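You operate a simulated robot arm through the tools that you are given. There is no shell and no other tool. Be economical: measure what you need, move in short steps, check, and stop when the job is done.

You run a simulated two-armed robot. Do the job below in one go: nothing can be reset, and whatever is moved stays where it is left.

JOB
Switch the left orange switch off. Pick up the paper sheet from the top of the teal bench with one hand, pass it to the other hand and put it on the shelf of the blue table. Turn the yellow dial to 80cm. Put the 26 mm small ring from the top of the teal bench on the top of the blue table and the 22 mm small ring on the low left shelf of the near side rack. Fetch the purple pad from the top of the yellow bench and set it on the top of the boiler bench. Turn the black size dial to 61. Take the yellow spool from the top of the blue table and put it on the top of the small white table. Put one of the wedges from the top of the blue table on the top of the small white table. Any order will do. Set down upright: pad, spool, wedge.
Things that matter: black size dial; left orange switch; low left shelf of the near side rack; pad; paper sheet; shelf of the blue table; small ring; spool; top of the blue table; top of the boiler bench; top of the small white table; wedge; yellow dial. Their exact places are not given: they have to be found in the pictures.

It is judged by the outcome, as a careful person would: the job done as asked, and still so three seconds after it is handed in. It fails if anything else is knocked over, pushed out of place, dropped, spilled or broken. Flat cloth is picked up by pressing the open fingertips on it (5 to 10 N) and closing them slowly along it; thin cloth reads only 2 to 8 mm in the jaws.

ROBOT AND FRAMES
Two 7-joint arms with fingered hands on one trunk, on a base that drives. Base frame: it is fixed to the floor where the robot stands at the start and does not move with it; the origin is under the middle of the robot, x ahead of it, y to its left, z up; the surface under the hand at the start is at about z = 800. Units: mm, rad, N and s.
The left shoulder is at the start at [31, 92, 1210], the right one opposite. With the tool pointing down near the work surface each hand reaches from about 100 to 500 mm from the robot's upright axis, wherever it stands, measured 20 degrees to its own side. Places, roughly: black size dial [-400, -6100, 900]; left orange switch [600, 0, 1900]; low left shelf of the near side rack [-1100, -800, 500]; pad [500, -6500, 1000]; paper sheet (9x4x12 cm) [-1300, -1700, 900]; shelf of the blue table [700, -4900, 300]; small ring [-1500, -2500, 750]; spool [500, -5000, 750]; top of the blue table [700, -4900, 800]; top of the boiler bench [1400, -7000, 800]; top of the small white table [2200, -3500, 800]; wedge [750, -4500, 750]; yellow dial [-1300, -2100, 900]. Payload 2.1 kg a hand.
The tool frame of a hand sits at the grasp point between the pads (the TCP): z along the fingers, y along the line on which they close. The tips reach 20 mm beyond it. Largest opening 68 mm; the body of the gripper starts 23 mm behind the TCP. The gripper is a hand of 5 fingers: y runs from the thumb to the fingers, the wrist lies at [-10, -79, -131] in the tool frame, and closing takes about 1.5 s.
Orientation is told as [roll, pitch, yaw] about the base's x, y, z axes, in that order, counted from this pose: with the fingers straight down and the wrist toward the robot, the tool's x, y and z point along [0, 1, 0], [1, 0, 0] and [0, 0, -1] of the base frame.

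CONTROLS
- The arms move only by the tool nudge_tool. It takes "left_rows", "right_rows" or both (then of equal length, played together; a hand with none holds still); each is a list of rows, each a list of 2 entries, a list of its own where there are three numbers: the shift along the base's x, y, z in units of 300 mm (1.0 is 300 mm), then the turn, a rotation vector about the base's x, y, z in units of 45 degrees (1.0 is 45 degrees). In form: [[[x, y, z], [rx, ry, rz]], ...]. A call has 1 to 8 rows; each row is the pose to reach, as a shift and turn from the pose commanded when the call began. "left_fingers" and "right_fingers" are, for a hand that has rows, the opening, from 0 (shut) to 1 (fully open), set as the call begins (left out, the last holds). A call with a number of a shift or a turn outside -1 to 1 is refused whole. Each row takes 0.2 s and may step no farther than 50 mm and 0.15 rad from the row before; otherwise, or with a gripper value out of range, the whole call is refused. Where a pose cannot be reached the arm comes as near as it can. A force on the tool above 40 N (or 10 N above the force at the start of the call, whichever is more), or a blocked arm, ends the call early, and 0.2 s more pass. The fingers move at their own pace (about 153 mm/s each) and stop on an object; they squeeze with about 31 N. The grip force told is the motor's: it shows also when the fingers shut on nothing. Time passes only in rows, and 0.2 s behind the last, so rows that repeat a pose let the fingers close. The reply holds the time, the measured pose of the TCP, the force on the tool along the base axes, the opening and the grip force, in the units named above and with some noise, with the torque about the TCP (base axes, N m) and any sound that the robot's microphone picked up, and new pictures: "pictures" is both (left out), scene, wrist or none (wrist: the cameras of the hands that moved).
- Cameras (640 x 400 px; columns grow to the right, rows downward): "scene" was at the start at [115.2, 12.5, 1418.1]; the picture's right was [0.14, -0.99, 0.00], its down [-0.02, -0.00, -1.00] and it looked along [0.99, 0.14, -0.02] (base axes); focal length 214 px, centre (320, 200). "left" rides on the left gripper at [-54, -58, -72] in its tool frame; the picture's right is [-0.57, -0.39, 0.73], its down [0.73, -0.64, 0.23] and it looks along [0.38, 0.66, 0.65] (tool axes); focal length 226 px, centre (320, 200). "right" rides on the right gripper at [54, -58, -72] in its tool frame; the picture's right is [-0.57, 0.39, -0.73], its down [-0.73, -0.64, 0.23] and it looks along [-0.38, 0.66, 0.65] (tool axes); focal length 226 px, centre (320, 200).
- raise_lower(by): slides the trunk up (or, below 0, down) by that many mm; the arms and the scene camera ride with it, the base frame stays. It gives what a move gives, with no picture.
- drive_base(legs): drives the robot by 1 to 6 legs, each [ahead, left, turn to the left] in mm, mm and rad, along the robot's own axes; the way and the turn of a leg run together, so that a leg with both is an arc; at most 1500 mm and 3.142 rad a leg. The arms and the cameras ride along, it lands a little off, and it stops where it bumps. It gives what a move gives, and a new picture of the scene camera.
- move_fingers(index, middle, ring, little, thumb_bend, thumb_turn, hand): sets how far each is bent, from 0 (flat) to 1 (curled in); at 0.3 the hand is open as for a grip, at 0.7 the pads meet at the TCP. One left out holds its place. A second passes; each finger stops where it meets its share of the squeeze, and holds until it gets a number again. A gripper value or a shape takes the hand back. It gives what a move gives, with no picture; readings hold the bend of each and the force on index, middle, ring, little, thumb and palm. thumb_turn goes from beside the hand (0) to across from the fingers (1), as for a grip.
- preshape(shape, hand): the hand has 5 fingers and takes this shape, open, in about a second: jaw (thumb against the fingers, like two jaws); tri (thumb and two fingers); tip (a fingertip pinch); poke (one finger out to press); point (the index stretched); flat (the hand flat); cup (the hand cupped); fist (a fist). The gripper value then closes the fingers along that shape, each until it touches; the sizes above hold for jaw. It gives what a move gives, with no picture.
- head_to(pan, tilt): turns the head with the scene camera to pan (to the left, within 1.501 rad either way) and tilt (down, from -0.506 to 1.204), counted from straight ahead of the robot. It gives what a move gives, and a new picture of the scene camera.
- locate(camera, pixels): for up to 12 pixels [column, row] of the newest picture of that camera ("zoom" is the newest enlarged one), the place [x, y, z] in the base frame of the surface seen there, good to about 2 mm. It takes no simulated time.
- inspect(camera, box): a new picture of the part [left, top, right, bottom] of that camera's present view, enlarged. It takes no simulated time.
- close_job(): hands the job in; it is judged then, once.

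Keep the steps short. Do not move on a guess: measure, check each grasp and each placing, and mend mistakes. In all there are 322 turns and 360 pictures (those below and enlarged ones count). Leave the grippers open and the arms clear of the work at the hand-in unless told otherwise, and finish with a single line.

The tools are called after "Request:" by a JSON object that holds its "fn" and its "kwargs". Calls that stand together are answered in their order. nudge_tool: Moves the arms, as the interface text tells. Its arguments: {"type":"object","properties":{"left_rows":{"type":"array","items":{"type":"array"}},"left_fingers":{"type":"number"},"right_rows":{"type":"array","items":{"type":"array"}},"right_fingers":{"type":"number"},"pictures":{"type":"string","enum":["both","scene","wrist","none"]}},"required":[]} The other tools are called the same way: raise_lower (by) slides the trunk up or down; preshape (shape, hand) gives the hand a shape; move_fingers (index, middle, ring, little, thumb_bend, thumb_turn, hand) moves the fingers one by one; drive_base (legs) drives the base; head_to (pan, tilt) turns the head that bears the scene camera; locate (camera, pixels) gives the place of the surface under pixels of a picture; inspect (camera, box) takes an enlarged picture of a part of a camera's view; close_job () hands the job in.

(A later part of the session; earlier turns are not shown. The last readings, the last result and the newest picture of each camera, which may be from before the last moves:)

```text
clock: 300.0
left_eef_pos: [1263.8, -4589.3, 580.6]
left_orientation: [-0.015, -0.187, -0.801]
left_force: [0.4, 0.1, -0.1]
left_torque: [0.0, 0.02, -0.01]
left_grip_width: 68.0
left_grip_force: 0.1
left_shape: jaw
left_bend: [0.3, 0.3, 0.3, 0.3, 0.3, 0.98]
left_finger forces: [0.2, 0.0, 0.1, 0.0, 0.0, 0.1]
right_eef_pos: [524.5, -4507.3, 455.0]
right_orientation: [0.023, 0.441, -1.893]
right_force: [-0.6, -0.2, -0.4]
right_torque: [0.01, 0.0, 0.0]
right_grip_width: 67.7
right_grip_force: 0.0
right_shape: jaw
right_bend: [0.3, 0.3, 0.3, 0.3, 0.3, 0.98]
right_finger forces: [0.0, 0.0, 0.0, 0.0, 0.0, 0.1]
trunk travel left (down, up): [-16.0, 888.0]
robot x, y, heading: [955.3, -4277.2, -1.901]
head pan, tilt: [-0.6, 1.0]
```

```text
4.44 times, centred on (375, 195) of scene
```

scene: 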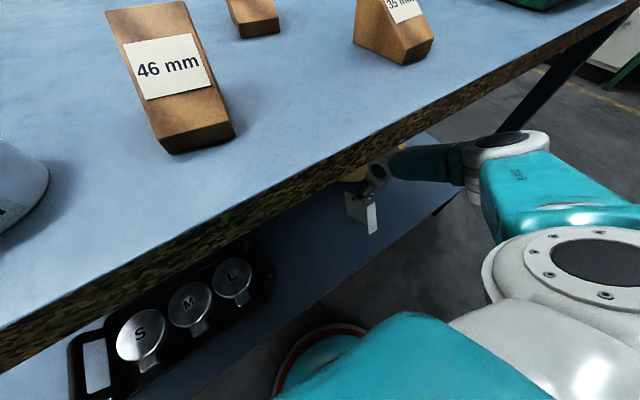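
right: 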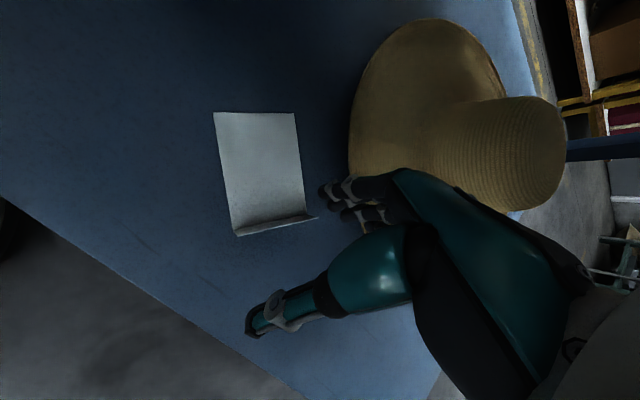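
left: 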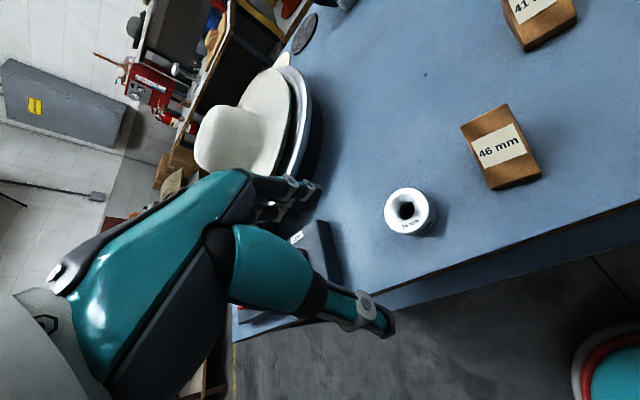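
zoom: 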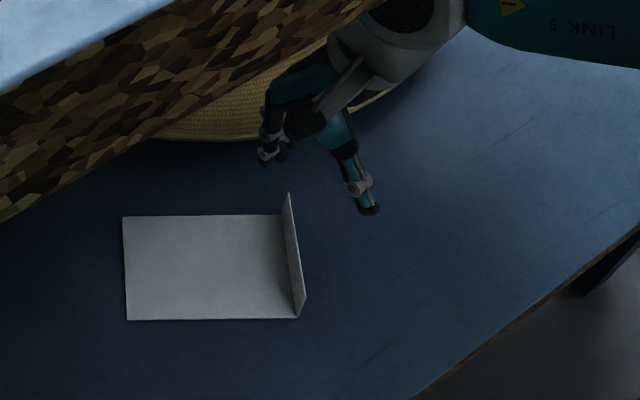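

The sheet lies flat on the shelf. I drive straight back, raise, and reset both arms.

Request:
{"fn": "drive_base", "kwargs": {"legs": [[-400, 0, 0]]}}

Request:
{"fn": "raise_lower", "kwargs": {"by": 400}}

Request:
{"fn": "nudge_tool", "kwargs": {"right_rows": [[[0, 0, 0.12], [-0.08, 0.027, 0]], [[0, 0, 0.25], [-0.16, 0.053, 0]], [[0, 0, 0.38], [-0.24, 0.08, 0]], [[0, 0, 0.51], [-0.32, 0.106, 0]], [[0, 0, 0.64], [-0.4, 0.134, 0]], [[0, 0, 0.77], [-0.53, 0.178, 0]], [[0.1, 0, 0.87], [-0.53, 0.178, 0]], [[0.2, 0, 0.95], [-0.53, 0.178, 0]]], "left_rows": [[[-0.1, -0.05, 0.02], [0, 0, -0.15]], [[-0.2, -0.1, 0.05], [0, 0, -0.3]], [[-0.3, -0.13, 0.08], [0, 0, -0.45]], [[-0.4, -0.15, 0.12], [0, 0, -0.6]], [[-0.5, -0.15, 0.16], [0, 0, -0.75]], [[-0.6, -0.15, 0.2], [0, 0, -0.9]], [[-0.65, -0.15, 0.24], [0, 0, -1.0]], [[-0.65, -0.15, 0.28], [0, 0, -1.0]]], "pictures": "none"}}

```text
clock: 302.5
left_eef_pos: [1394.2, -4204.3, 581.7]
left_orientation: [-0.013, -0.185, -0.8]
left_force: [-0.2, -0.9, -0.1]
left_torque: [0.0, -0.03, 0.01]
left_grip_width: 67.9
left_grip_force: 0.1
left_shape: jaw
left_bend: [0.3, 0.3, 0.3, 0.3, 0.3, 0.98]
left_finger forces: [0.1, 0.1, 0.0, 0.1, 0.1, 0.0]
right_eef_pos: [655.7, -4120.2, 454.8]
right_orientation: [0.023, 0.442, -1.895]
right_force: [0.2, -0.5, 0.3]
right_torque: [0.0, -0.01, -0.03]
right_grip_width: 67.6
right_grip_force: 0.0
right_shape: jaw
right_bend: [0.3, 0.3, 0.3, 0.3, 0.3, 0.98]
right_finger forces: [0.0, 0.1, 0.0, 0.0, 0.0, 0.1]
trunk travel left (down, up): [-16.0, 888.0]
robot x, y, heading: [1091.1, -3890.4, -1.902]
head pan, tilt: [-0.6, 1.0]
```

scene: 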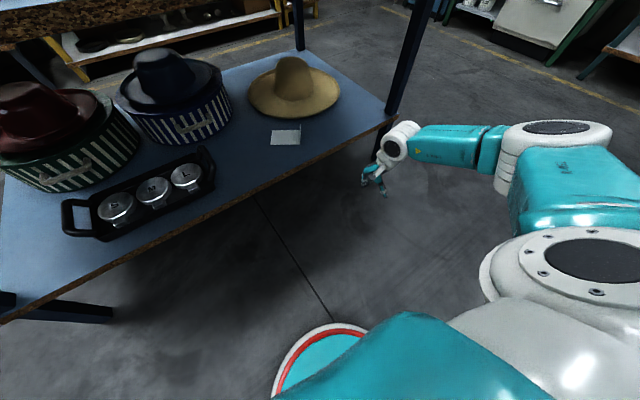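

```text
clock: 306.4
left_eef_pos: [1395.7, -4203.9, 980.8]
left_orientation: [-0.015, -0.186, -0.799]
left_force: [0.0, 0.9, -0.4]
left_torque: [0.0, -0.01, -0.01]
left_grip_width: 67.9
left_grip_force: 0.1
left_shape: jaw
left_bend: [0.3, 0.3, 0.3, 0.3, 0.3, 0.98]
left_finger forces: [0.0, 0.0, 0.0, 0.1, 0.1, 0.0]
right_eef_pos: [651.9, -4133.2, 917.0]
right_orientation: [0.021, 0.252, -1.895]
right_force: [-0.3, -0.5, -0.4]
right_torque: [-0.01, 0.01, -0.01]
right_grip_width: 67.6
right_grip_force: 0.0
right_shape: jaw
right_bend: [0.3, 0.3, 0.3, 0.3, 0.3, 0.98]
right_finger forces: [0.0, 0.0, 0.0, 0.1, 0.1, 0.1]
trunk travel left (down, up): [-416.0, 488.0]
robot x, y, heading: [1084.5, -3891.7, -1.898]
head pan, tilt: [-0.6, 1.0]
```

```text
clock: 308.1
left_eef_pos: [1199.7, -4251.9, 1064.9]
left_orientation: [-0.016, -0.183, -1.587]
left_force: [-0.4, -0.2, -0.4]
left_torque: [0.02, -0.02, 0.07]
left_grip_width: 67.8
left_grip_force: 0.1
left_shape: jaw
left_bend: [0.3, 0.3, 0.3, 0.3, 0.3, 0.98]
left_finger forces: [0.0, 0.0, 0.1, 0.0, 0.0, 0.0]
left hand out of reach, approached as far as the arm can: row 6, 7, 8
right_eef_pos: [714.1, -4135.2, 1202.4]
right_orientation: [0.02, -0.189, -1.895]
right_force: [-0.1, 0.3, 0.3]
right_torque: [-0.03, -0.01, 0.02]
right_grip_width: 67.5
right_grip_force: 0.1
right_shape: jaw
right_bend: [0.3, 0.3, 0.3, 0.3, 0.3, 0.98]
right_finger forces: [0.0, 0.0, 0.0, 0.1, 0.0, 0.0]
trunk travel left (down, up): [-416.0, 488.0]
robot x, y, heading: [1085.7, -3892.4, -1.897]
head pan, tilt: [-0.6, 1.0]
```

Next the wedge. I square up both hands, then drive so that the left hand is over the 46 mm wedge.

Request:
{"fn": "nudge_tool", "kwargs": {"right_rows": [[[0.1, -0.03, 0.0], [0.07, -0.025, 0]], [[0.2, -0.06, 0], [0.15, -0.05, 0]], [[0.34, -0.1, 0], [0.228, -0.077, 0]]], "left_rows": [[[0, 0, 0], [0.08, 0, -0.1]], [[0, 0, 0], [0.16, 0, -0.2]], [[0, 0, 0.03], [0.233, 0, -0.39]]], "pictures": "none"}}

Request:
{"fn": "drive_base", "kwargs": {"legs": [[278, -199, 0]]}}

Request:
{"fn": "inspect", "kwargs": {"camera": "left", "box": [160, 100, 640, 400]}}

```text
refused: row 3 steps farther than a row can; nothing moved
```

```text
clock: 310.4
left_eef_pos: [915.1, -4455.8, 1065.7]
left_orientation: [-0.014, -0.183, -1.591]
left_force: [0.8, -0.7, 0.5]
left_torque: [0.02, -0.04, -0.02]
left_grip_width: 67.8
left_grip_force: 0.0
left_shape: jaw
left_bend: [0.3, 0.3, 0.3, 0.3, 0.3, 0.98]
left_finger forces: [0.1, 0.0, 0.1, 0.0, 0.0, 0.0]
right_eef_pos: [429.3, -4332.5, 1202.8]
right_orientation: [0.021, -0.189, -1.901]
right_force: [-0.1, 0.4, 0.2]
right_torque: [-0.02, 0.03, -0.01]
right_grip_width: 67.8
right_grip_force: 0.1
right_shape: jaw
right_bend: [0.3, 0.3, 0.3, 0.3, 0.3, 0.98]
right_finger forces: [0.0, 0.0, 0.0, 0.0, 0.1, 0.1]
trunk travel left (down, up): [-416.0, 488.0]
robot x, y, heading: [805.3, -4095.0, -1.905]
head pan, tilt: [-0.6, 1.0]
```

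scene: 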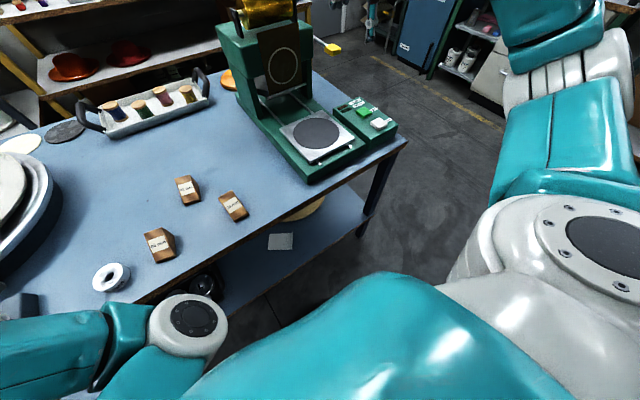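

```text
1.33 times, centred on (400, 250) of left
```

zoom: 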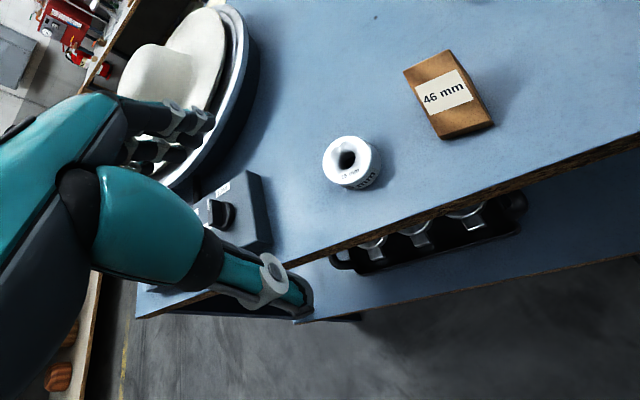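

Request:
{"fn": "nudge_tool", "kwargs": {"right_rows": [[[0.1, -0.03, 0.0], [0.07, -0.025, 0]], [[0.2, -0.06, 0], [0.15, -0.05, 0]], [[0.3, -0.09, 0], [0.228, -0.077, 0]], [[0.36, -0.1, 0], [0.228, -0.077, 0]]], "left_rows": [[[0, 0, 0], [0.08, 0, -0.1]], [[0, 0, 0], [0.16, 0, -0.2]], [[0, 0, 0], [0.233, 0, -0.3]], [[0, 0, 0], [0.233, 0, -0.39]]], "pictures": "none"}}

Request:
{"fn": "head_to", "kwargs": {"pan": 0.0, "tilt": 0.9}}

Request:
{"fn": "inspect", "kwargs": {"camera": "scene", "box": [220, 130, 420, 290]}}

```text
clock: 311.4
left_eef_pos: [929.8, -4483.1, 1053.8]
left_orientation: [-0.045, -0.004, -1.897]
left_force: [-0.3, 0.9, 0.6]
left_torque: [-0.01, -0.01, 0.01]
left_grip_width: 67.7
left_grip_force: 0.2
left_shape: jaw
left_bend: [0.3, 0.3, 0.3, 0.3, 0.3, 0.98]
left_finger forces: [0.0, 0.1, 0.0, 0.0, 0.0, 0.1]
left hand out of reach, approached as far as the arm can: row 1, 2, 3, 4
right_eef_pos: [537.7, -4363.5, 1201.4]
right_orientation: [0.018, 0.001, -1.9]
right_force: [-0.2, -0.4, 0.1]
right_torque: [-0.06, 0.02, -0.01]
right_grip_width: 67.6
right_grip_force: 0.0
right_shape: jaw
right_bend: [0.3, 0.3, 0.3, 0.3, 0.3, 0.98]
right_finger forces: [0.1, 0.1, 0.0, 0.1, 0.0, 0.0]
trunk travel left (down, up): [-416.0, 488.0]
robot x, y, heading: [806.6, -4093.0, -1.904]
head pan, tilt: [-0.6, 1.0]
```

```text
clock: 312.4
left_eef_pos: [929.3, -4481.2, 1053.9]
left_orientation: [-0.046, -0.004, -1.896]
left_force: [0.3, 0.1, -0.6]
left_torque: [0.0, 0.0, 0.0]
left_grip_width: 67.7
left_grip_force: 0.1
left_shape: jaw
left_bend: [0.3, 0.3, 0.3, 0.3, 0.3, 0.98]
left_finger forces: [0.0, 0.1, 0.0, 0.0, 0.1, 0.0]
right_eef_pos: [537.6, -4364.2, 1201.3]
right_orientation: [0.022, 0.0, -1.9]
right_force: [-0.6, -0.6, 0.5]
right_torque: [0.01, -0.02, 0.01]
right_grip_width: 67.6
right_grip_force: 0.0
right_shape: jaw
right_bend: [0.3, 0.3, 0.3, 0.3, 0.3, 0.98]
right_finger forces: [0.0, 0.0, 0.0, 0.1, 0.0, 0.0]
trunk travel left (down, up): [-416.0, 488.0]
robot x, y, heading: [803.6, -4093.4, -1.901]
head pan, tilt: [0.0, 0.901]
```

scene: 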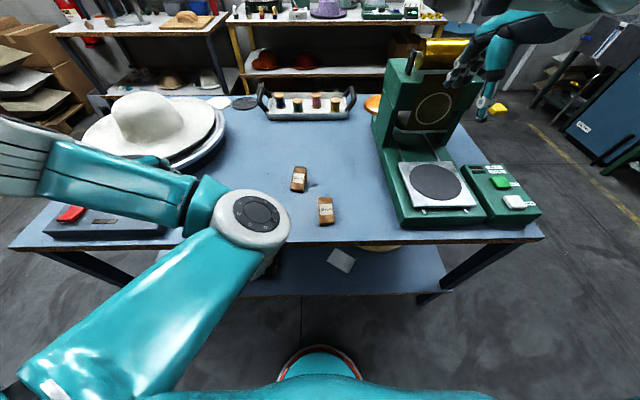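

```text
2.50 times, centred on (320, 210) of scene
```

zoom: 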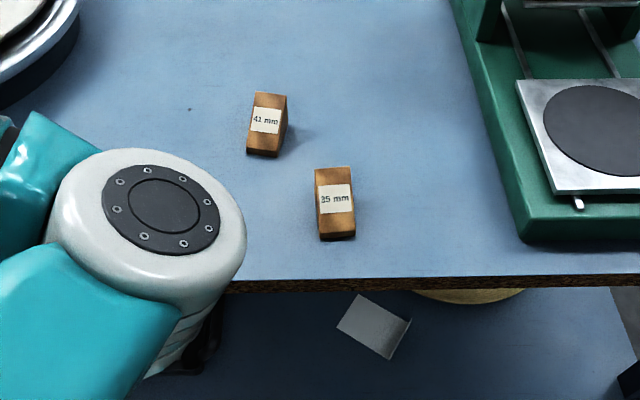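

The left elbow hides the 46 mm wedge; the 35 mm wedge at (646,-4493) is clear and suits the right hand. I measure it.

Request:
{"fn": "locate", "kwargs": {"camera": "zoom", "pixels": [[318, 172], [349, 170], [319, 212], [353, 211], [322, 232], [352, 232], [335, 190], [335, 170], [337, 238], [360, 220], [310, 200]]}}

```text
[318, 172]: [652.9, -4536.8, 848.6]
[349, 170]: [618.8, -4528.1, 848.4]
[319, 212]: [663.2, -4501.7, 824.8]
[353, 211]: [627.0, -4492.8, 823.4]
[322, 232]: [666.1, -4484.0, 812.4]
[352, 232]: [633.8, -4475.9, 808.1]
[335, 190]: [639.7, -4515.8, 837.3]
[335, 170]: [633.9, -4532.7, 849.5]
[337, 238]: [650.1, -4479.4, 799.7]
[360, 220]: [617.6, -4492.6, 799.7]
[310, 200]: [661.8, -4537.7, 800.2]
```

Its 35 mm width lies sideways, so the hand must be turned about 90°. The left arm suits this after resetting its configuration; I first bring it to a start-like pose.

Request:
{"fn": "nudge_tool", "kwargs": {"left_rows": [[[0, 0, 0.12], [0.05, 0, 0]], [[0, 0, 0.25], [0.06, 0, 0]], [[0, 0.02, 0.38], [0.06, 0, 0]], [[-0.08, 0.02, 0.48], [0.06, 0, 0]], [[-0.18, 0, 0.5], [0.06, 0, 0]], [[-0.27, -0.05, 0.48], [0.06, 0, 0]], [[-0.27, -0.08, 0.44], [0.06, 0, 0]]], "pictures": "scene"}}

```text
clock: 314.0
left_eef_pos: [855.8, -4529.6, 1189.4]
left_orientation: [-0.06, 0.041, -1.895]
left_force: [-0.2, 0.5, -0.3]
left_torque: [0.02, 0.0, 0.03]
left_grip_width: 68.1
left_grip_force: 0.1
left_shape: jaw
left_bend: [0.3, 0.3, 0.3, 0.3, 0.3, 0.98]
left_finger forces: [0.0, 0.1, 0.0, 0.0, 0.0, 0.0]
left hand out of reach, approached as far as the arm can: row 1, 3, 4, 5, 6, 7
right_eef_pos: [536.4, -4364.3, 1201.2]
right_orientation: [0.022, 0.001, -1.901]
right_force: [-0.2, -0.2, -1.5]
right_torque: [-0.02, 0.08, 0.01]
right_grip_width: 67.8
right_grip_force: 0.1
right_shape: jaw
right_bend: [0.3, 0.3, 0.3, 0.3, 0.3, 0.98]
right_finger forces: [0.0, 0.1, 0.1, 0.1, 0.1, 0.0]
trunk travel left (down, up): [-416.0, 488.0]
robot x, y, heading: [801.5, -4089.5, -1.906]
head pan, tilt: [0.0, 0.901]
```

scene: 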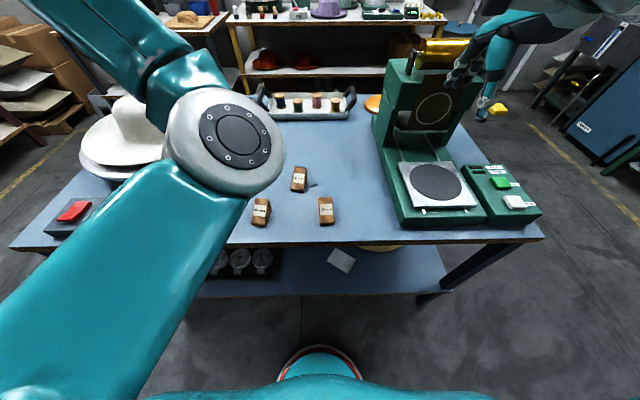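

Request:
{"fn": "nudge_tool", "kwargs": {"left_rows": [[[0.1, 0.02, 0.02], [0.05, 0, 0]], [[0.22, 0.05, 0.04], [0.07, 0, 0]], [[0.34, 0.1, 0.04], [0.07, 0, 0]], [[0.46, 0.16, 0.04], [0.07, 0, 0]], [[0.57, 0.22, 0.04], [0.07, 0, 0]], [[0.6, 0.3, 0.04], [0.07, 0, 0]]], "pictures": "scene"}}

```text
clock: 315.4
left_eef_pos: [1034.0, -4440.1, 1201.3]
left_orientation: [-0.077, 0.093, -1.896]
left_force: [0.0, -0.3, 0.3]
left_torque: [0.0, -0.03, -0.03]
left_grip_width: 67.8
left_grip_force: 0.0
left_shape: jaw
left_bend: [0.3, 0.3, 0.3, 0.3, 0.3, 0.98]
left_finger forces: [0.0, 0.0, 0.0, 0.0, 0.0, 0.0]
right_eef_pos: [538.6, -4363.5, 1201.3]
right_orientation: [0.02, 0.0, -1.9]
right_force: [0.0, -0.1, -0.4]
right_torque: [-0.03, 0.01, 0.0]
right_grip_width: 67.8
right_grip_force: 0.1
right_shape: jaw
right_bend: [0.3, 0.3, 0.3, 0.3, 0.3, 0.98]
right_finger forces: [0.1, 0.0, 0.0, 0.0, 0.0, 0.1]
trunk travel left (down, up): [-416.0, 488.0]
robot x, y, heading: [800.8, -4092.7, -1.901]
head pan, tilt: [0.0, 0.901]
```

scene: 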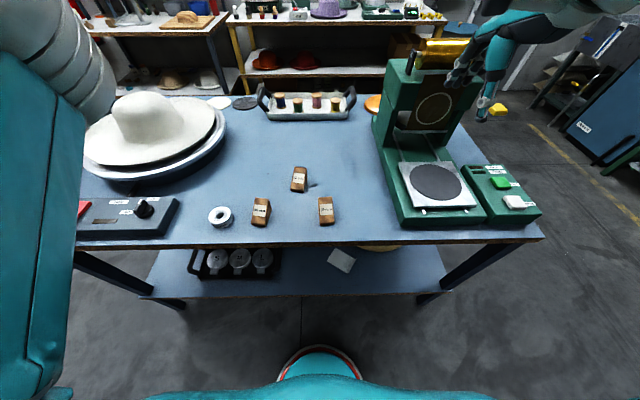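

Left arm is restored. I compare the wedges' orientations.

Request:
{"fn": "inspect", "kwargs": {"camera": "scene", "box": [200, 150, 360, 250]}}

Request:
{"fn": "locate", "kwargs": {"camera": "zoom", "pixels": [[222, 195], [270, 198], [210, 250], [262, 255], [240, 300], [215, 292], [255, 298], [290, 270], [245, 225]]}}

```text
4.00 times, centred on (280, 200) of scene
```

zoom: 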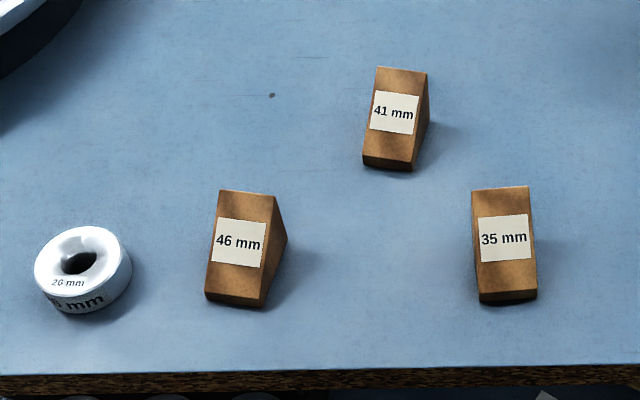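

```text
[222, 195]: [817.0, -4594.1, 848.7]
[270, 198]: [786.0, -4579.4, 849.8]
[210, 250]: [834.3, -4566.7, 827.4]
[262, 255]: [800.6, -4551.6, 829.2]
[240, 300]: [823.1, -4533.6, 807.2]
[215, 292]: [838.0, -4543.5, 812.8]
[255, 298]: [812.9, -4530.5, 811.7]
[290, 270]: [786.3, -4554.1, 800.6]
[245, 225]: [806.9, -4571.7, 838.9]
```

I'll take the 35 mm wedge (centre ≈(640,-4512), width axis ≈(-0.97,0.26)). I turn the robot to heading −2.46 so the left hand needs only a moderate yaw.

Request:
{"fn": "drive_base", "kwargs": {"legs": [[0, 0, -0.56], [-10, 75, 0]]}}

Request:
{"fn": "nudge_tool", "kwargs": {"left_rows": [[[-0.02, -0.02, 0], [-0.02, -0.04, -0.15]], [[-0.04, -0.04, 0], [-0.04, -0.08, -0.3]], [[-0.06, -0.06, 0], [-0.06, -0.1, -0.45]], [[-0.08, -0.08, 0], [-0.08, -0.12, -0.6]], [[-0.1, -0.1, 0], [-0.08, -0.12, -0.75]], [[-0.12, -0.12, 0], [-0.08, -0.12, -0.9]]], "pictures": "none"}}

```text
clock: 318.0
left_eef_pos: [876.6, -4563.0, 1202.7]
left_orientation: [-0.082, 0.094, -2.446]
left_force: [-0.9, -0.4, 0.7]
left_torque: [-0.04, 0.01, -0.01]
left_grip_width: 67.8
left_grip_force: 0.1
left_shape: jaw
left_bend: [0.3, 0.3, 0.3, 0.3, 0.3, 0.98]
left_finger forces: [0.0, 0.1, 0.0, 0.1, 0.0, 0.1]
right_eef_pos: [491.9, -4239.4, 1200.9]
right_orientation: [0.02, 0.001, -2.448]
right_force: [0.4, 0.1, 0.0]
right_torque: [-0.04, 0.03, -0.02]
right_grip_width: 67.7
right_grip_force: 0.0
right_shape: jaw
right_bend: [0.3, 0.3, 0.3, 0.3, 0.3, 0.98]
right_finger forces: [0.0, 0.0, 0.1, 0.0, 0.0, 0.0]
trunk travel left (down, up): [-416.0, 488.0]
robot x, y, heading: [858.5, -4143.8, -2.456]
head pan, tilt: [0.0, 0.901]
```

scene: 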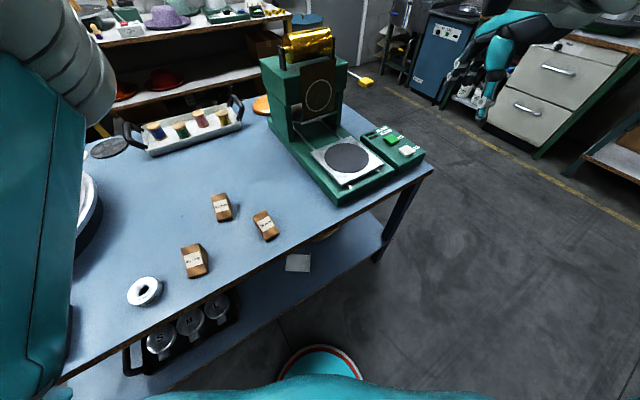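

```text
clock: 319.4
left_eef_pos: [839.1, -4598.4, 1200.9]
left_orientation: [0.011, 0.16, 3.138]
left_force: [-0.3, -0.2, -0.1]
left_torque: [-0.02, 0.0, 0.01]
left_grip_width: 67.9
left_grip_force: 0.0
left_shape: jaw
left_bend: [0.3, 0.3, 0.3, 0.3, 0.3, 0.98]
left_finger forces: [0.0, 0.0, 0.0, 0.0, 0.0, 0.1]
right_eef_pos: [493.0, -4238.4, 1200.7]
right_orientation: [0.021, 0.0, -2.447]
right_force: [-0.5, -0.6, 0.6]
right_torque: [0.0, 0.04, 0.03]
right_grip_width: 67.7
right_grip_force: 0.0
right_shape: jaw
right_bend: [0.3, 0.3, 0.3, 0.3, 0.3, 0.98]
right_finger forces: [0.1, 0.0, 0.0, 0.0, 0.0, 0.1]
trunk travel left (down, up): [-416.0, 488.0]
robot x, y, heading: [858.6, -4145.2, -2.459]
head pan, tilt: [0.0, 0.901]
```

Request:
{"fn": "nudge_tool", "kwargs": {"left_rows": [[[-0.08, 0.036, -0.11], [0, 0.05, -0.04]], [[-0.16, 0.072, -0.22], [0, 0.1, -0.08]], [[-0.25, 0.108, -0.33], [0, 0.15, -0.12]], [[-0.33, 0.144, -0.44], [0, 0.2, -0.16]], [[-0.41, 0.18, -0.55], [0, 0.204, -0.2]], [[-0.5, 0.215, -0.66], [0, 0.204, -0.24]], [[-0.58, 0.25, -0.77], [0, 0.204, -0.28]], [[-0.663, 0.287, -0.88], [0, 0.204, -0.33]]], "pictures": "wrist"}}

```text
clock: 321.2
left_eef_pos: [642.6, -4513.4, 937.1]
left_orientation: [0.031, 0.001, 2.883]
left_force: [-0.6, 0.4, -0.6]
left_torque: [-0.02, 0.01, -0.01]
left_grip_width: 67.7
left_grip_force: 0.0
left_shape: jaw
left_bend: [0.3, 0.3, 0.3, 0.3, 0.3, 0.98]
left_finger forces: [0.1, 0.0, 0.1, 0.1, 0.0, 0.0]
right_eef_pos: [491.6, -4238.9, 1202.5]
right_orientation: [0.022, 0.001, -2.448]
right_force: [-0.5, 0.1, -0.6]
right_torque: [-0.02, 0.01, -0.02]
right_grip_width: 67.6
right_grip_force: 0.1
right_shape: jaw
right_bend: [0.3, 0.3, 0.3, 0.3, 0.3, 0.98]
right_finger forces: [0.0, 0.0, 0.0, 0.0, 0.1, 0.0]
trunk travel left (down, up): [-416.0, 488.0]
robot x, y, heading: [860.7, -4143.7, -2.448]
head pan, tilt: [0.0, 0.901]
```

left: 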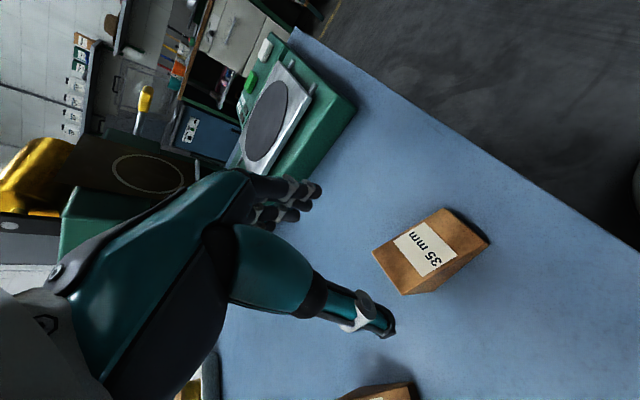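

Request:
{"fn": "nudge_tool", "kwargs": {"left_rows": [[[-0.012, -0.007, -0.12], [0, 0, 0]], [[-0.012, -0.007, -0.24], [0, 0, 0]], [[-0.012, -0.007, -0.33], [0, 0, 0]], [[-0.012, -0.007, -0.37], [0, 0, 0]]], "pictures": "wrist"}}

```text
clock: 322.2
left_eef_pos: [637.6, -4514.0, 824.9]
left_orientation: [0.031, 0.001, 2.885]
left_force: [-0.2, 0.4, 0.1]
left_torque: [0.02, 0.02, 0.03]
left_grip_width: 68.1
left_grip_force: 0.0
left_shape: jaw
left_bend: [0.3, 0.3, 0.3, 0.3, 0.3, 0.98]
left_finger forces: [0.0, 0.0, 0.1, 0.0, 0.1, 0.0]
right_eef_pos: [492.1, -4238.6, 1201.1]
right_orientation: [0.02, -0.001, -2.448]
right_force: [-0.3, 0.2, -0.4]
right_torque: [0.03, 0.02, -0.02]
right_grip_width: 67.8
right_grip_force: 0.0
right_shape: jaw
right_bend: [0.3, 0.3, 0.3, 0.3, 0.3, 0.98]
right_finger forces: [0.0, 0.0, 0.0, 0.1, 0.0, 0.0]
trunk travel left (down, up): [-416.0, 488.0]
robot x, y, heading: [861.0, -4142.9, -2.451]
head pan, tilt: [0.0, 0.901]
```

left: 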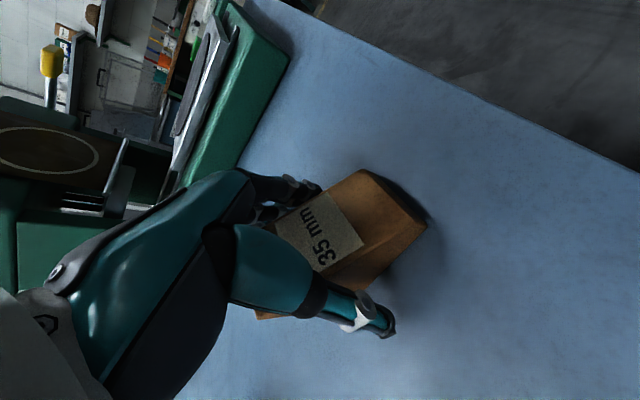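

Wedge is between thumb and fingers. Close and lift.

Request:
{"fn": "nudge_tool", "kwargs": {"left_rows": [[[0, 0, 0], [0, 0, 0]], [[0, 0, 0], [0, 0, 0]], [[0, 0, 0], [0, 0, 0]], [[0, 0, 0], [0, 0, 0]], [[0, 0, 0], [0, 0, 0]], [[0, 0, 0], [0, 0, 0]], [[0, 0, 0], [0, 0, 0]]], "left_fingers": 0.0, "pictures": "none"}}

Request:
{"fn": "nudge_tool", "kwargs": {"left_rows": [[[0, 0, 0.05], [0, 0, 0]], [[0, 0, 0.15], [0, 0, 0]], [[0, 0, 0.3], [0, 0, 0]], [[0, 0, 0.45], [0, 0, 0]], [[0.05, 0.05, 0.6], [0, 0, 0]], [[0.1, 0.1, 0.72], [0, 0, 0]]], "pictures": "wrist"}}

```text
clock: 323.8
left_eef_pos: [637.9, -4514.7, 826.0]
left_orientation: [0.031, -0.001, 2.884]
left_force: [0.8, 0.5, 0.0]
left_torque: [-0.04, 0.0, 0.03]
left_grip_width: 33.6
left_grip_force: 31.3
left_shape: jaw
left_bend: [0.74, 0.47, 0.46, 0.49, 0.71, 0.97]
left_finger forces: [15.3, 7.7, 3.7, 0.2, 26.9, 0.0]
right_eef_pos: [492.0, -4239.4, 1200.8]
right_orientation: [0.022, 0.0, -2.449]
right_force: [0.8, 0.6, 0.8]
right_torque: [-0.01, -0.01, -0.02]
right_grip_width: 67.9
right_grip_force: 0.0
right_shape: jaw
right_bend: [0.3, 0.3, 0.3, 0.3, 0.3, 0.98]
right_finger forces: [0.0, 0.0, 0.0, 0.0, 0.1, 0.1]
trunk travel left (down, up): [-416.0, 488.0]
robot x, y, heading: [860.3, -4147.9, -2.451]
head pan, tilt: [0.0, 0.901]
```

```text
clock: 325.2
left_eef_pos: [670.4, -4486.3, 1043.6]
left_orientation: [0.032, 0.002, 2.885]
left_force: [0.1, 0.8, -0.8]
left_torque: [0.0, 0.01, -0.01]
left_grip_width: 33.0
left_grip_force: 30.7
left_shape: jaw
left_bend: [0.74, 0.48, 0.5, 0.49, 0.73, 0.93]
left_finger forces: [16.2, 7.3, 3.6, 0.0, 27.2, 0.0]
right_eef_pos: [492.7, -4238.3, 1200.8]
right_orientation: [0.021, -0.001, -2.449]
right_force: [-0.2, 0.1, 1.0]
right_torque: [-0.01, 0.0, 0.0]
right_grip_width: 67.9
right_grip_force: 0.1
right_shape: jaw
right_bend: [0.3, 0.3, 0.3, 0.3, 0.3, 0.98]
right_finger forces: [0.0, 0.0, 0.1, 0.0, 0.0, 0.0]
trunk travel left (down, up): [-416.0, 488.0]
robot x, y, heading: [858.8, -4144.8, -2.451]
head pan, tilt: [0.0, 0.901]
```

left: 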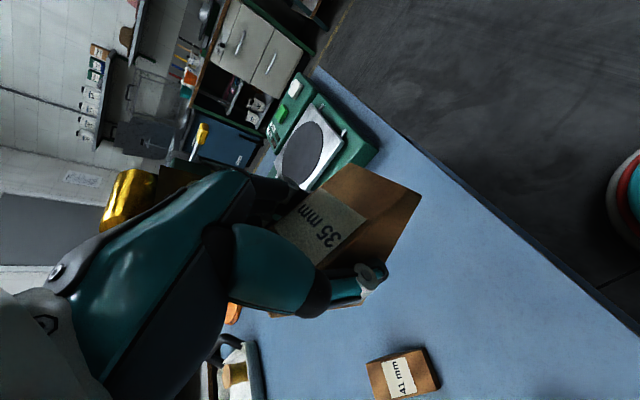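

Wedge held (33 mm). Now I look to the left for the passage round the table and the small white table.

Request:
{"fn": "drive_base", "kwargs": {"legs": [[-150, 0, 0], [0, 0, 1.2]]}}

Request:
{"fn": "head_to", "kwargs": {"pan": 0.3, "tilt": 0.4}}

```text
clock: 329.5
left_eef_pos: [1222.4, -4349.9, 1044.5]
left_orientation: [0.032, -0.001, -2.201]
left_force: [-1.1, -0.9, -0.8]
left_torque: [-0.01, 0.01, 0.03]
left_grip_width: 32.4
left_grip_force: 31.3
left_shape: jaw
left_bend: [0.74, 0.49, 0.51, 0.49, 0.73, 0.93]
left_finger forces: [16.2, 7.1, 3.7, 0.0, 27.2, 0.0]
right_eef_pos: [927.9, -4426.8, 1200.7]
right_orientation: [0.021, 0.001, -1.251]
right_force: [-1.2, -0.6, 0.5]
right_torque: [-0.01, 0.03, 0.01]
right_grip_width: 67.9
right_grip_force: 0.1
right_shape: jaw
right_bend: [0.3, 0.3, 0.3, 0.3, 0.3, 0.98]
right_finger forces: [0.0, 0.0, 0.1, 0.0, 0.0, 0.0]
trunk travel left (down, up): [-416.0, 488.0]
robot x, y, heading: [977.8, -4048.7, -1.258]
head pan, tilt: [0.0, 0.901]
```

scene: 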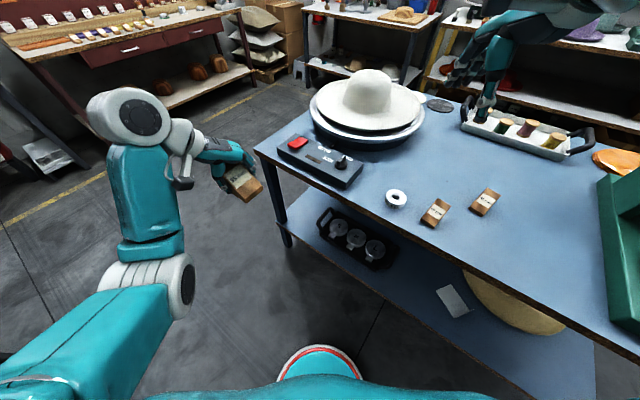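

```text
clock: 330.5
left_eef_pos: [1222.7, -4352.3, 1042.3]
left_orientation: [0.031, -0.001, -2.203]
left_force: [0.6, 0.5, -1.3]
left_torque: [-0.01, -0.02, 0.01]
left_grip_width: 32.8
left_grip_force: 31.1
left_shape: jaw
left_bend: [0.74, 0.49, 0.51, 0.49, 0.73, 0.93]
left_finger forces: [16.1, 7.2, 3.7, 0.0, 27.1, 0.0]
right_eef_pos: [927.0, -4426.9, 1200.8]
right_orientation: [0.021, 0.0, -1.251]
right_force: [-0.1, 0.6, 0.0]
right_torque: [0.02, 0.01, -0.01]
right_grip_width: 67.7
right_grip_force: 0.0
right_shape: jaw
right_bend: [0.3, 0.3, 0.3, 0.3, 0.3, 0.98]
right_finger forces: [0.0, 0.1, 0.1, 0.0, 0.0, 0.0]
trunk travel left (down, up): [-416.0, 488.0]
robot x, y, heading: [974.3, -4051.9, -1.255]
head pan, tilt: [0.3, 0.4]
```

scene: 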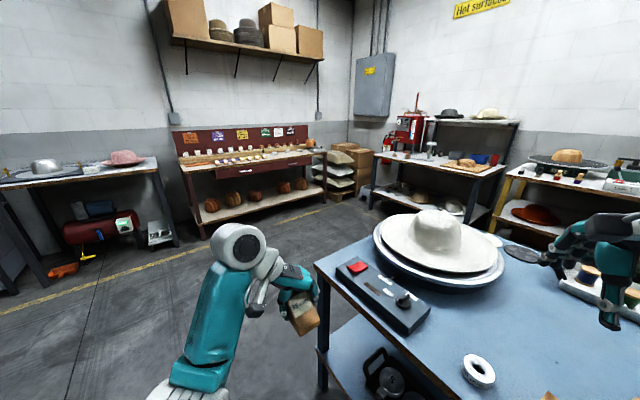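

Request:
{"fn": "locate", "kwargs": {"camera": "scene", "pixels": [[200, 255], [320, 210], [370, 205], [490, 225], [435, 185], [470, 175], [560, 185], [150, 250], [120, 170], [440, 200]]}}

Request:
{"fn": "head_to", "kwargs": {"pan": 1.45, "tilt": 0.4}}

```text
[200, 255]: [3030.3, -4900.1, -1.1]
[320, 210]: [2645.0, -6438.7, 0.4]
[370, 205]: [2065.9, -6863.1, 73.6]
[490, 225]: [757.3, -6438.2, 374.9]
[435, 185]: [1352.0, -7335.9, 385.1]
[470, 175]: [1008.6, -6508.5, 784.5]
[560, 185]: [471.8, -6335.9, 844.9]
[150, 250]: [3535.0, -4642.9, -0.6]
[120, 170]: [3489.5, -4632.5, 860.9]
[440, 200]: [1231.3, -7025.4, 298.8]
```

```text
clock: 331.8
left_eef_pos: [1222.8, -4352.1, 1043.7]
left_orientation: [0.031, 0.001, -2.203]
left_force: [-0.6, 0.0, -0.7]
left_torque: [0.01, 0.0, -0.04]
left_grip_width: 32.5
left_grip_force: 31.2
left_shape: jaw
left_bend: [0.74, 0.49, 0.51, 0.49, 0.73, 0.93]
left_finger forces: [16.2, 7.1, 3.7, 0.0, 27.2, 0.0]
right_eef_pos: [926.7, -4427.0, 1201.4]
right_orientation: [0.02, -0.001, -1.25]
right_force: [-0.1, 1.1, -0.2]
right_torque: [-0.02, 0.01, 0.02]
right_grip_width: 67.6
right_grip_force: 0.1
right_shape: jaw
right_bend: [0.3, 0.3, 0.3, 0.3, 0.3, 0.98]
right_finger forces: [0.0, 0.0, 0.0, 0.0, 0.0, 0.0]
trunk travel left (down, up): [-416.0, 488.0]
robot x, y, heading: [976.3, -4050.8, -1.26]
head pan, tilt: [1.45, 0.4]
```

scene: 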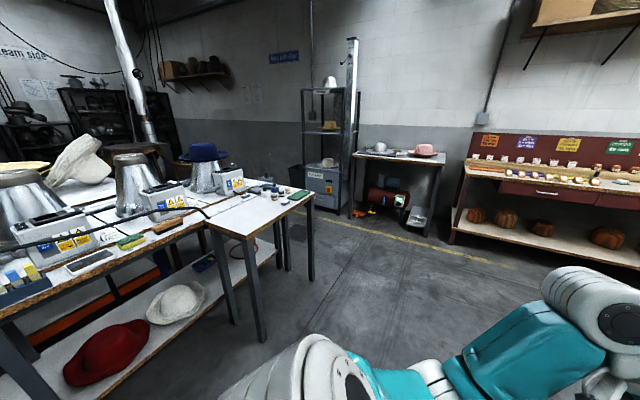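

The small white table is at (260,215), joined to the steam table. I zoom and measure free spots.

Request:
{"fn": "inspect", "kwargs": {"camera": "scene", "box": [190, 165, 330, 255]}}

Request:
{"fn": "locate", "kwargs": {"camera": "zoom", "pixels": [[260, 340], [80, 230], [545, 160], [200, 240], [300, 260], [250, 290], [330, 230], [400, 200], [230, 200], [160, 215]]}}

```text
4.44 times, centred on (260, 210) of scene
```

zoom: 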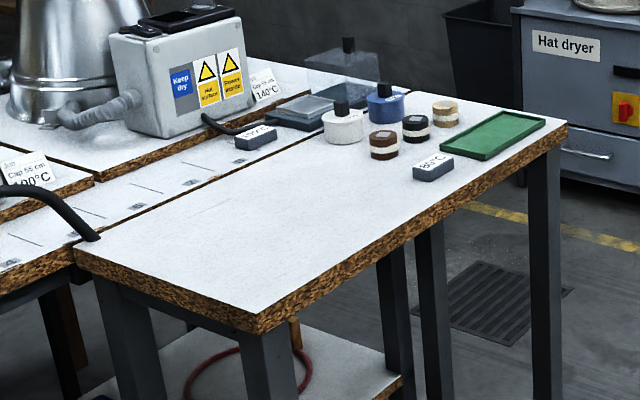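

```text
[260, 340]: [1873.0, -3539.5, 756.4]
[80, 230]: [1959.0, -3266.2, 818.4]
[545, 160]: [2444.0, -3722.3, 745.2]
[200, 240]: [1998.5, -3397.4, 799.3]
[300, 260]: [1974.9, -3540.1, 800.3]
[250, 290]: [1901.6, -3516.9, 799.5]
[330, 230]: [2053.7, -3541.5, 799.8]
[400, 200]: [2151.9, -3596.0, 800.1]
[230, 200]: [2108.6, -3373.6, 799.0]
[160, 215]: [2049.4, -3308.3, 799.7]
```

There is a large free area at (1980–2100, −3400…−3540), z=800. I place the wedge now: back off, turn to heading 1.26, slide right and approach.

Request:
{"fn": "drive_base", "kwargs": {"legs": [[-200, 0, 0], [0, 0, 2.52], [0, -1069, 0]]}}

Request:
{"fn": "head_to", "kwargs": {"pan": 0.2, "tilt": 0.7}}

```text
clock: 344.6
left_eef_pos: [1910.9, -3757.0, 1043.8]
left_orientation: [0.031, -0.002, 0.349]
left_force: [0.2, -0.4, 0.4]
left_torque: [0.03, -0.02, 0.0]
left_grip_width: 32.1
left_grip_force: 31.3
left_shape: jaw
left_bend: [0.74, 0.49, 0.51, 0.49, 0.74, 0.92]
left_finger forces: [16.1, 7.1, 3.8, 0.1, 26.8, 0.1]
right_eef_pos: [2198.1, -3858.6, 1202.0]
right_orientation: [0.021, 0.0, 1.3]
right_force: [-0.6, 0.5, 0.1]
right_torque: [-0.01, 0.0, 0.0]
right_grip_width: 67.7
right_grip_force: 0.0
right_shape: jaw
right_bend: [0.3, 0.3, 0.3, 0.3, 0.3, 0.98]
right_finger forces: [0.1, 0.0, 0.1, 0.0, 0.0, 0.0]
trunk travel left (down, up): [-416.0, 488.0]
robot x, y, heading: [1950.5, -4143.8, 1.297]
head pan, tilt: [1.45, 0.4]
```

scene: 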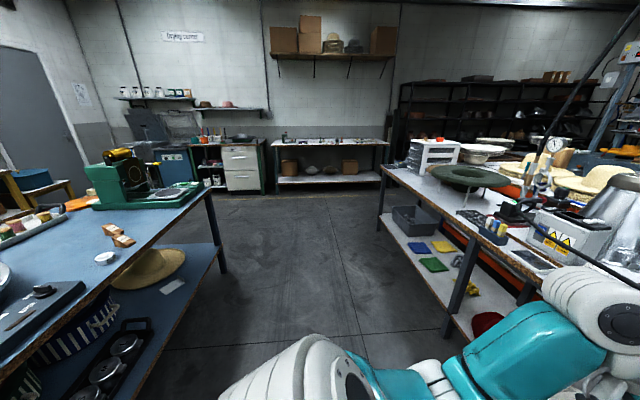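

```text
clock: 346.0
left_eef_pos: [1910.5, -3757.0, 1044.0]
left_orientation: [0.032, 0.0, 0.349]
left_force: [1.1, 0.3, -0.9]
left_torque: [0.03, 0.01, 0.06]
left_grip_width: 32.5
left_grip_force: 31.4
left_shape: jaw
left_bend: [0.74, 0.49, 0.51, 0.49, 0.74, 0.92]
left_finger forces: [15.9, 7.1, 3.7, 0.1, 26.7, 0.0]
right_eef_pos: [2198.1, -3857.8, 1200.7]
right_orientation: [0.023, -0.002, 1.301]
right_force: [-0.6, 0.3, 0.6]
right_torque: [0.02, 0.0, 0.0]
right_grip_width: 67.7
right_grip_force: 0.1
right_shape: jaw
right_bend: [0.3, 0.3, 0.3, 0.3, 0.3, 0.98]
right_finger forces: [0.1, 0.1, 0.1, 0.1, 0.1, 0.1]
trunk travel left (down, up): [-416.0, 488.0]
robot x, y, heading: [1951.5, -4145.4, 1.3]
head pan, tilt: [0.201, 0.7]
```

scene: 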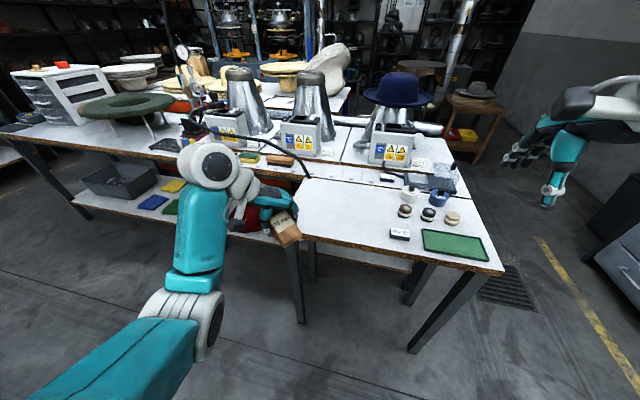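

Request:
{"fn": "drive_base", "kwargs": {"legs": [[270, 0, 0]]}}

Request:
{"fn": "inspect", "kwargs": {"camera": "left", "box": [160, 60, 640, 400]}}

Request:
{"fn": "locate", "kwargs": {"camera": "zoom", "pixels": [[450, 150], [400, 300], [500, 250], [300, 320], [420, 200]]}}

```text
clock: 347.9
left_eef_pos: [1984.3, -3496.7, 1044.9]
left_orientation: [0.031, 0.0, 0.348]
left_force: [0.5, 0.2, -0.6]
left_torque: [0.0, -0.03, -0.01]
left_grip_width: 32.4
left_grip_force: 31.1
left_shape: jaw
left_bend: [0.74, 0.49, 0.51, 0.49, 0.74, 0.92]
left_finger forces: [15.9, 7.1, 3.7, 0.1, 26.9, 0.0]
right_eef_pos: [2271.5, -3598.3, 1200.2]
right_orientation: [0.021, 0.001, 1.299]
right_force: [-0.7, -0.3, 0.5]
right_torque: [0.01, -0.02, -0.01]
right_grip_width: 67.5
right_grip_force: 0.0
right_shape: jaw
right_bend: [0.3, 0.3, 0.3, 0.3, 0.3, 0.98]
right_finger forces: [0.1, 0.1, 0.0, 0.0, 0.1, 0.1]
trunk travel left (down, up): [-416.0, 488.0]
robot x, y, heading: [2020.1, -3887.9, 1.292]
head pan, tilt: [0.201, 0.7]
```

scene: 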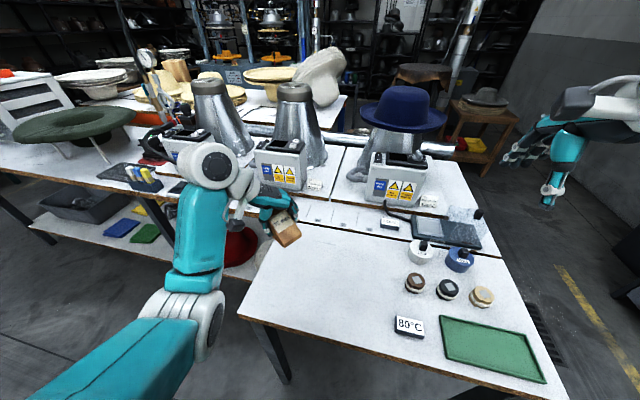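

```text
1.18 times, centred on (400, 230) of left
```

zoom: 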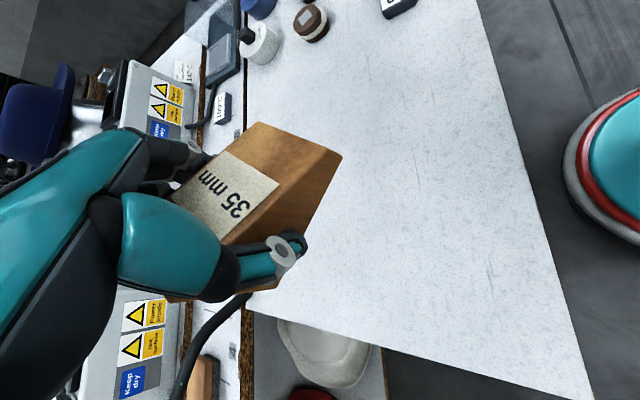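

```text
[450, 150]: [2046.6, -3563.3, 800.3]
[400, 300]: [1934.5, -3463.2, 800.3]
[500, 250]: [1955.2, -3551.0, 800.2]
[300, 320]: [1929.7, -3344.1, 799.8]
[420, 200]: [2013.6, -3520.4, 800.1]
```

Spot below is clear. I lower to just above the table, then touch down.

Request:
{"fn": "nudge_tool", "kwargs": {"left_rows": [[[0.02, 0, -0.14], [0, 0, 0]], [[0.05, 0, -0.28], [0, 0, 0]], [[0.07, 0, -0.42], [0, 0, 0]], [[0.07, 0, -0.56], [0, 0, 0]], [[0.07, 0, -0.66], [0, 0, 0]], [[0.07, 0, -0.7], [0, 0, 0]]], "pictures": "wrist"}}

Request:
{"fn": "inspect", "kwargs": {"camera": "scene", "box": [200, 180, 360, 300]}}

```text
clock: 349.3
left_eef_pos: [2005.1, -3496.3, 835.0]
left_orientation: [0.031, 0.001, 0.35]
left_force: [0.1, -0.6, -0.5]
left_torque: [0.01, 0.02, 0.03]
left_grip_width: 31.8
left_grip_force: 31.4
left_shape: jaw
left_bend: [0.74, 0.49, 0.53, 0.49, 0.75, 0.91]
left_finger forces: [16.1, 7.0, 3.5, 0.0, 26.6, 0.1]
right_eef_pos: [2272.0, -3598.8, 1201.3]
right_orientation: [0.02, 0.0, 1.299]
right_force: [-0.2, -0.9, 0.0]
right_torque: [-0.02, 0.03, -0.02]
right_grip_width: 67.7
right_grip_force: 0.1
right_shape: jaw
right_bend: [0.3, 0.3, 0.3, 0.3, 0.3, 0.98]
right_finger forces: [0.0, 0.0, 0.0, 0.0, 0.1, 0.0]
trunk travel left (down, up): [-416.0, 488.0]
robot x, y, heading: [2022.9, -3886.0, 1.291]
head pan, tilt: [0.201, 0.7]
```

left: 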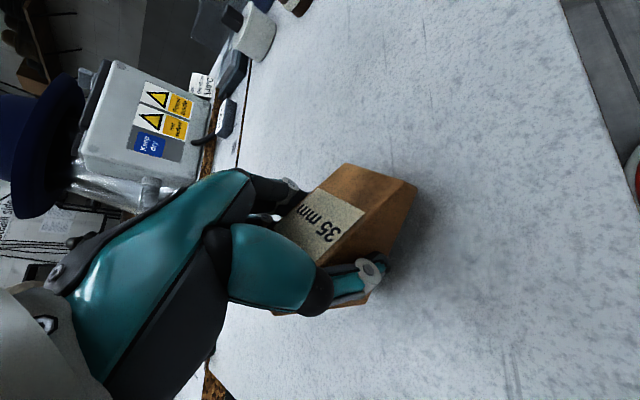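

```text
3.33 times, centred on (280, 240) of scene
```

zoom: 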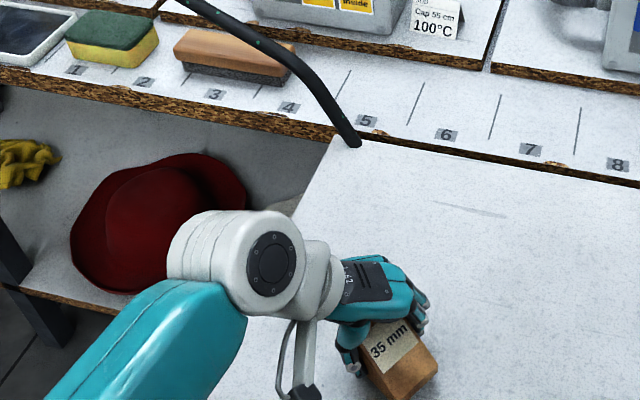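

Request:
{"fn": "nudge_tool", "kwargs": {"left_rows": [[[0, 0, -0.012], [0, 0, 0]], [[0, 0, -0.022], [0, 0, 0]], [[0, 0, -0.03], [0, 0, 0]]], "pictures": "none"}}

```text
clock: 350.1
left_eef_pos: [2004.7, -3498.1, 825.1]
left_orientation: [0.031, 0.0, 0.347]
left_force: [-0.1, 0.2, 1.2]
left_torque: [-0.01, 0.02, 0.0]
left_grip_width: 31.6
left_grip_force: 31.3
left_shape: jaw
left_bend: [0.74, 0.49, 0.53, 0.49, 0.75, 0.91]
left_finger forces: [16.1, 7.0, 3.5, 0.1, 26.6, 0.0]
right_eef_pos: [2273.0, -3600.4, 1200.9]
right_orientation: [0.02, 0.0, 1.299]
right_force: [0.6, 0.0, 0.5]
right_torque: [-0.02, 0.04, -0.02]
right_grip_width: 67.9
right_grip_force: 0.1
right_shape: jaw
right_bend: [0.3, 0.3, 0.3, 0.3, 0.3, 0.98]
right_finger forces: [0.0, 0.1, 0.0, 0.0, 0.1, 0.1]
trunk travel left (down, up): [-416.0, 488.0]
robot x, y, heading: [2022.8, -3888.6, 1.294]
head pan, tilt: [0.201, 0.7]
```

Light contact (1.2 N) at TCP 825. One mm more and release, then lift straight up.

Request:
{"fn": "nudge_tool", "kwargs": {"left_rows": [[[0, 0, -0.004], [0, 0, 0]], [[0, 0, -0.004], [0, 0, 0]], [[0, 0, -0.004], [0, 0, 0]], [[0, 0, -0.004], [0, 0, 0]], [[0, 0, -0.004], [0, 0, 0]]], "left_fingers": 1.0, "pictures": "none"}}

Request:
{"fn": "nudge_tool", "kwargs": {"left_rows": [[[0, 0, 0.1], [0, 0, 0]], [[0, 0, 0.24], [0, 0, 0]], [[0, 0, 0.38], [0, 0, 0]], [[0, 0, 0.52], [0, 0, 0]], [[0, -0.05, 0.66], [0, 0, 0]], [[0, -0.1, 0.78], [0, 0, 0]]], "pictures": "wrist"}}

```text
clock: 351.3
left_eef_pos: [2005.5, -3497.2, 823.4]
left_orientation: [0.032, 0.0, 0.348]
left_force: [-0.2, -1.0, 0.7]
left_torque: [0.01, 0.0, -0.01]
left_grip_width: 67.5
left_grip_force: 0.1
left_shape: jaw
left_bend: [0.3, 0.3, 0.3, 0.3, 0.3, 0.98]
left_finger forces: [0.0, 0.0, 0.0, 0.1, 0.1, 0.0]
right_eef_pos: [2272.1, -3599.4, 1201.9]
right_orientation: [0.021, 0.001, 1.298]
right_force: [0.8, 0.2, 0.5]
right_torque: [-0.01, -0.03, 0.02]
right_grip_width: 67.4
right_grip_force: 0.0
right_shape: jaw
right_bend: [0.3, 0.3, 0.3, 0.3, 0.3, 0.98]
right_finger forces: [0.1, 0.0, 0.0, 0.0, 0.1, 0.1]
trunk travel left (down, up): [-416.0, 488.0]
robot x, y, heading: [2022.5, -3886.5, 1.3]
head pan, tilt: [0.201, 0.7]
```

```text
clock: 352.7
left_eef_pos: [2008.0, -3529.2, 1057.3]
left_orientation: [0.03, -0.001, 0.347]
left_force: [0.3, 0.2, 0.0]
left_torque: [-0.02, 0.02, 0.03]
left_grip_width: 67.6
left_grip_force: 0.0
left_shape: jaw
left_bend: [0.3, 0.3, 0.3, 0.3, 0.3, 0.98]
left_finger forces: [0.0, 0.0, 0.0, 0.0, 0.0, 0.1]
right_eef_pos: [2271.8, -3600.3, 1201.5]
right_orientation: [0.021, 0.002, 1.298]
right_force: [-0.4, 0.3, -0.6]
right_torque: [-0.01, 0.02, 0.0]
right_grip_width: 67.8
right_grip_force: 0.0
right_shape: jaw
right_bend: [0.3, 0.3, 0.3, 0.3, 0.3, 0.98]
right_finger forces: [0.0, 0.1, 0.1, 0.0, 0.1, 0.1]
trunk travel left (down, up): [-416.0, 488.0]
robot x, y, heading: [2022.1, -3881.0, 1.292]
head pan, tilt: [0.201, 0.7]
```

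left: 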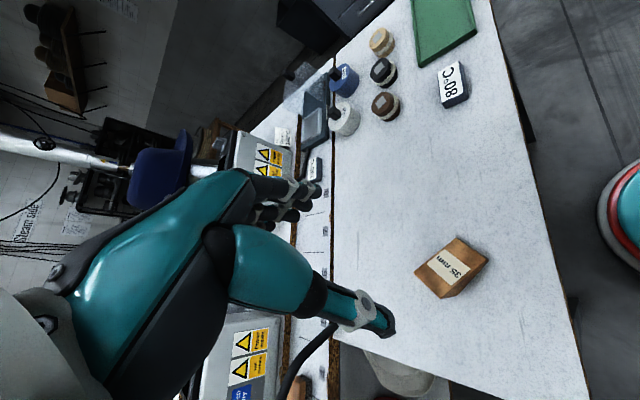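

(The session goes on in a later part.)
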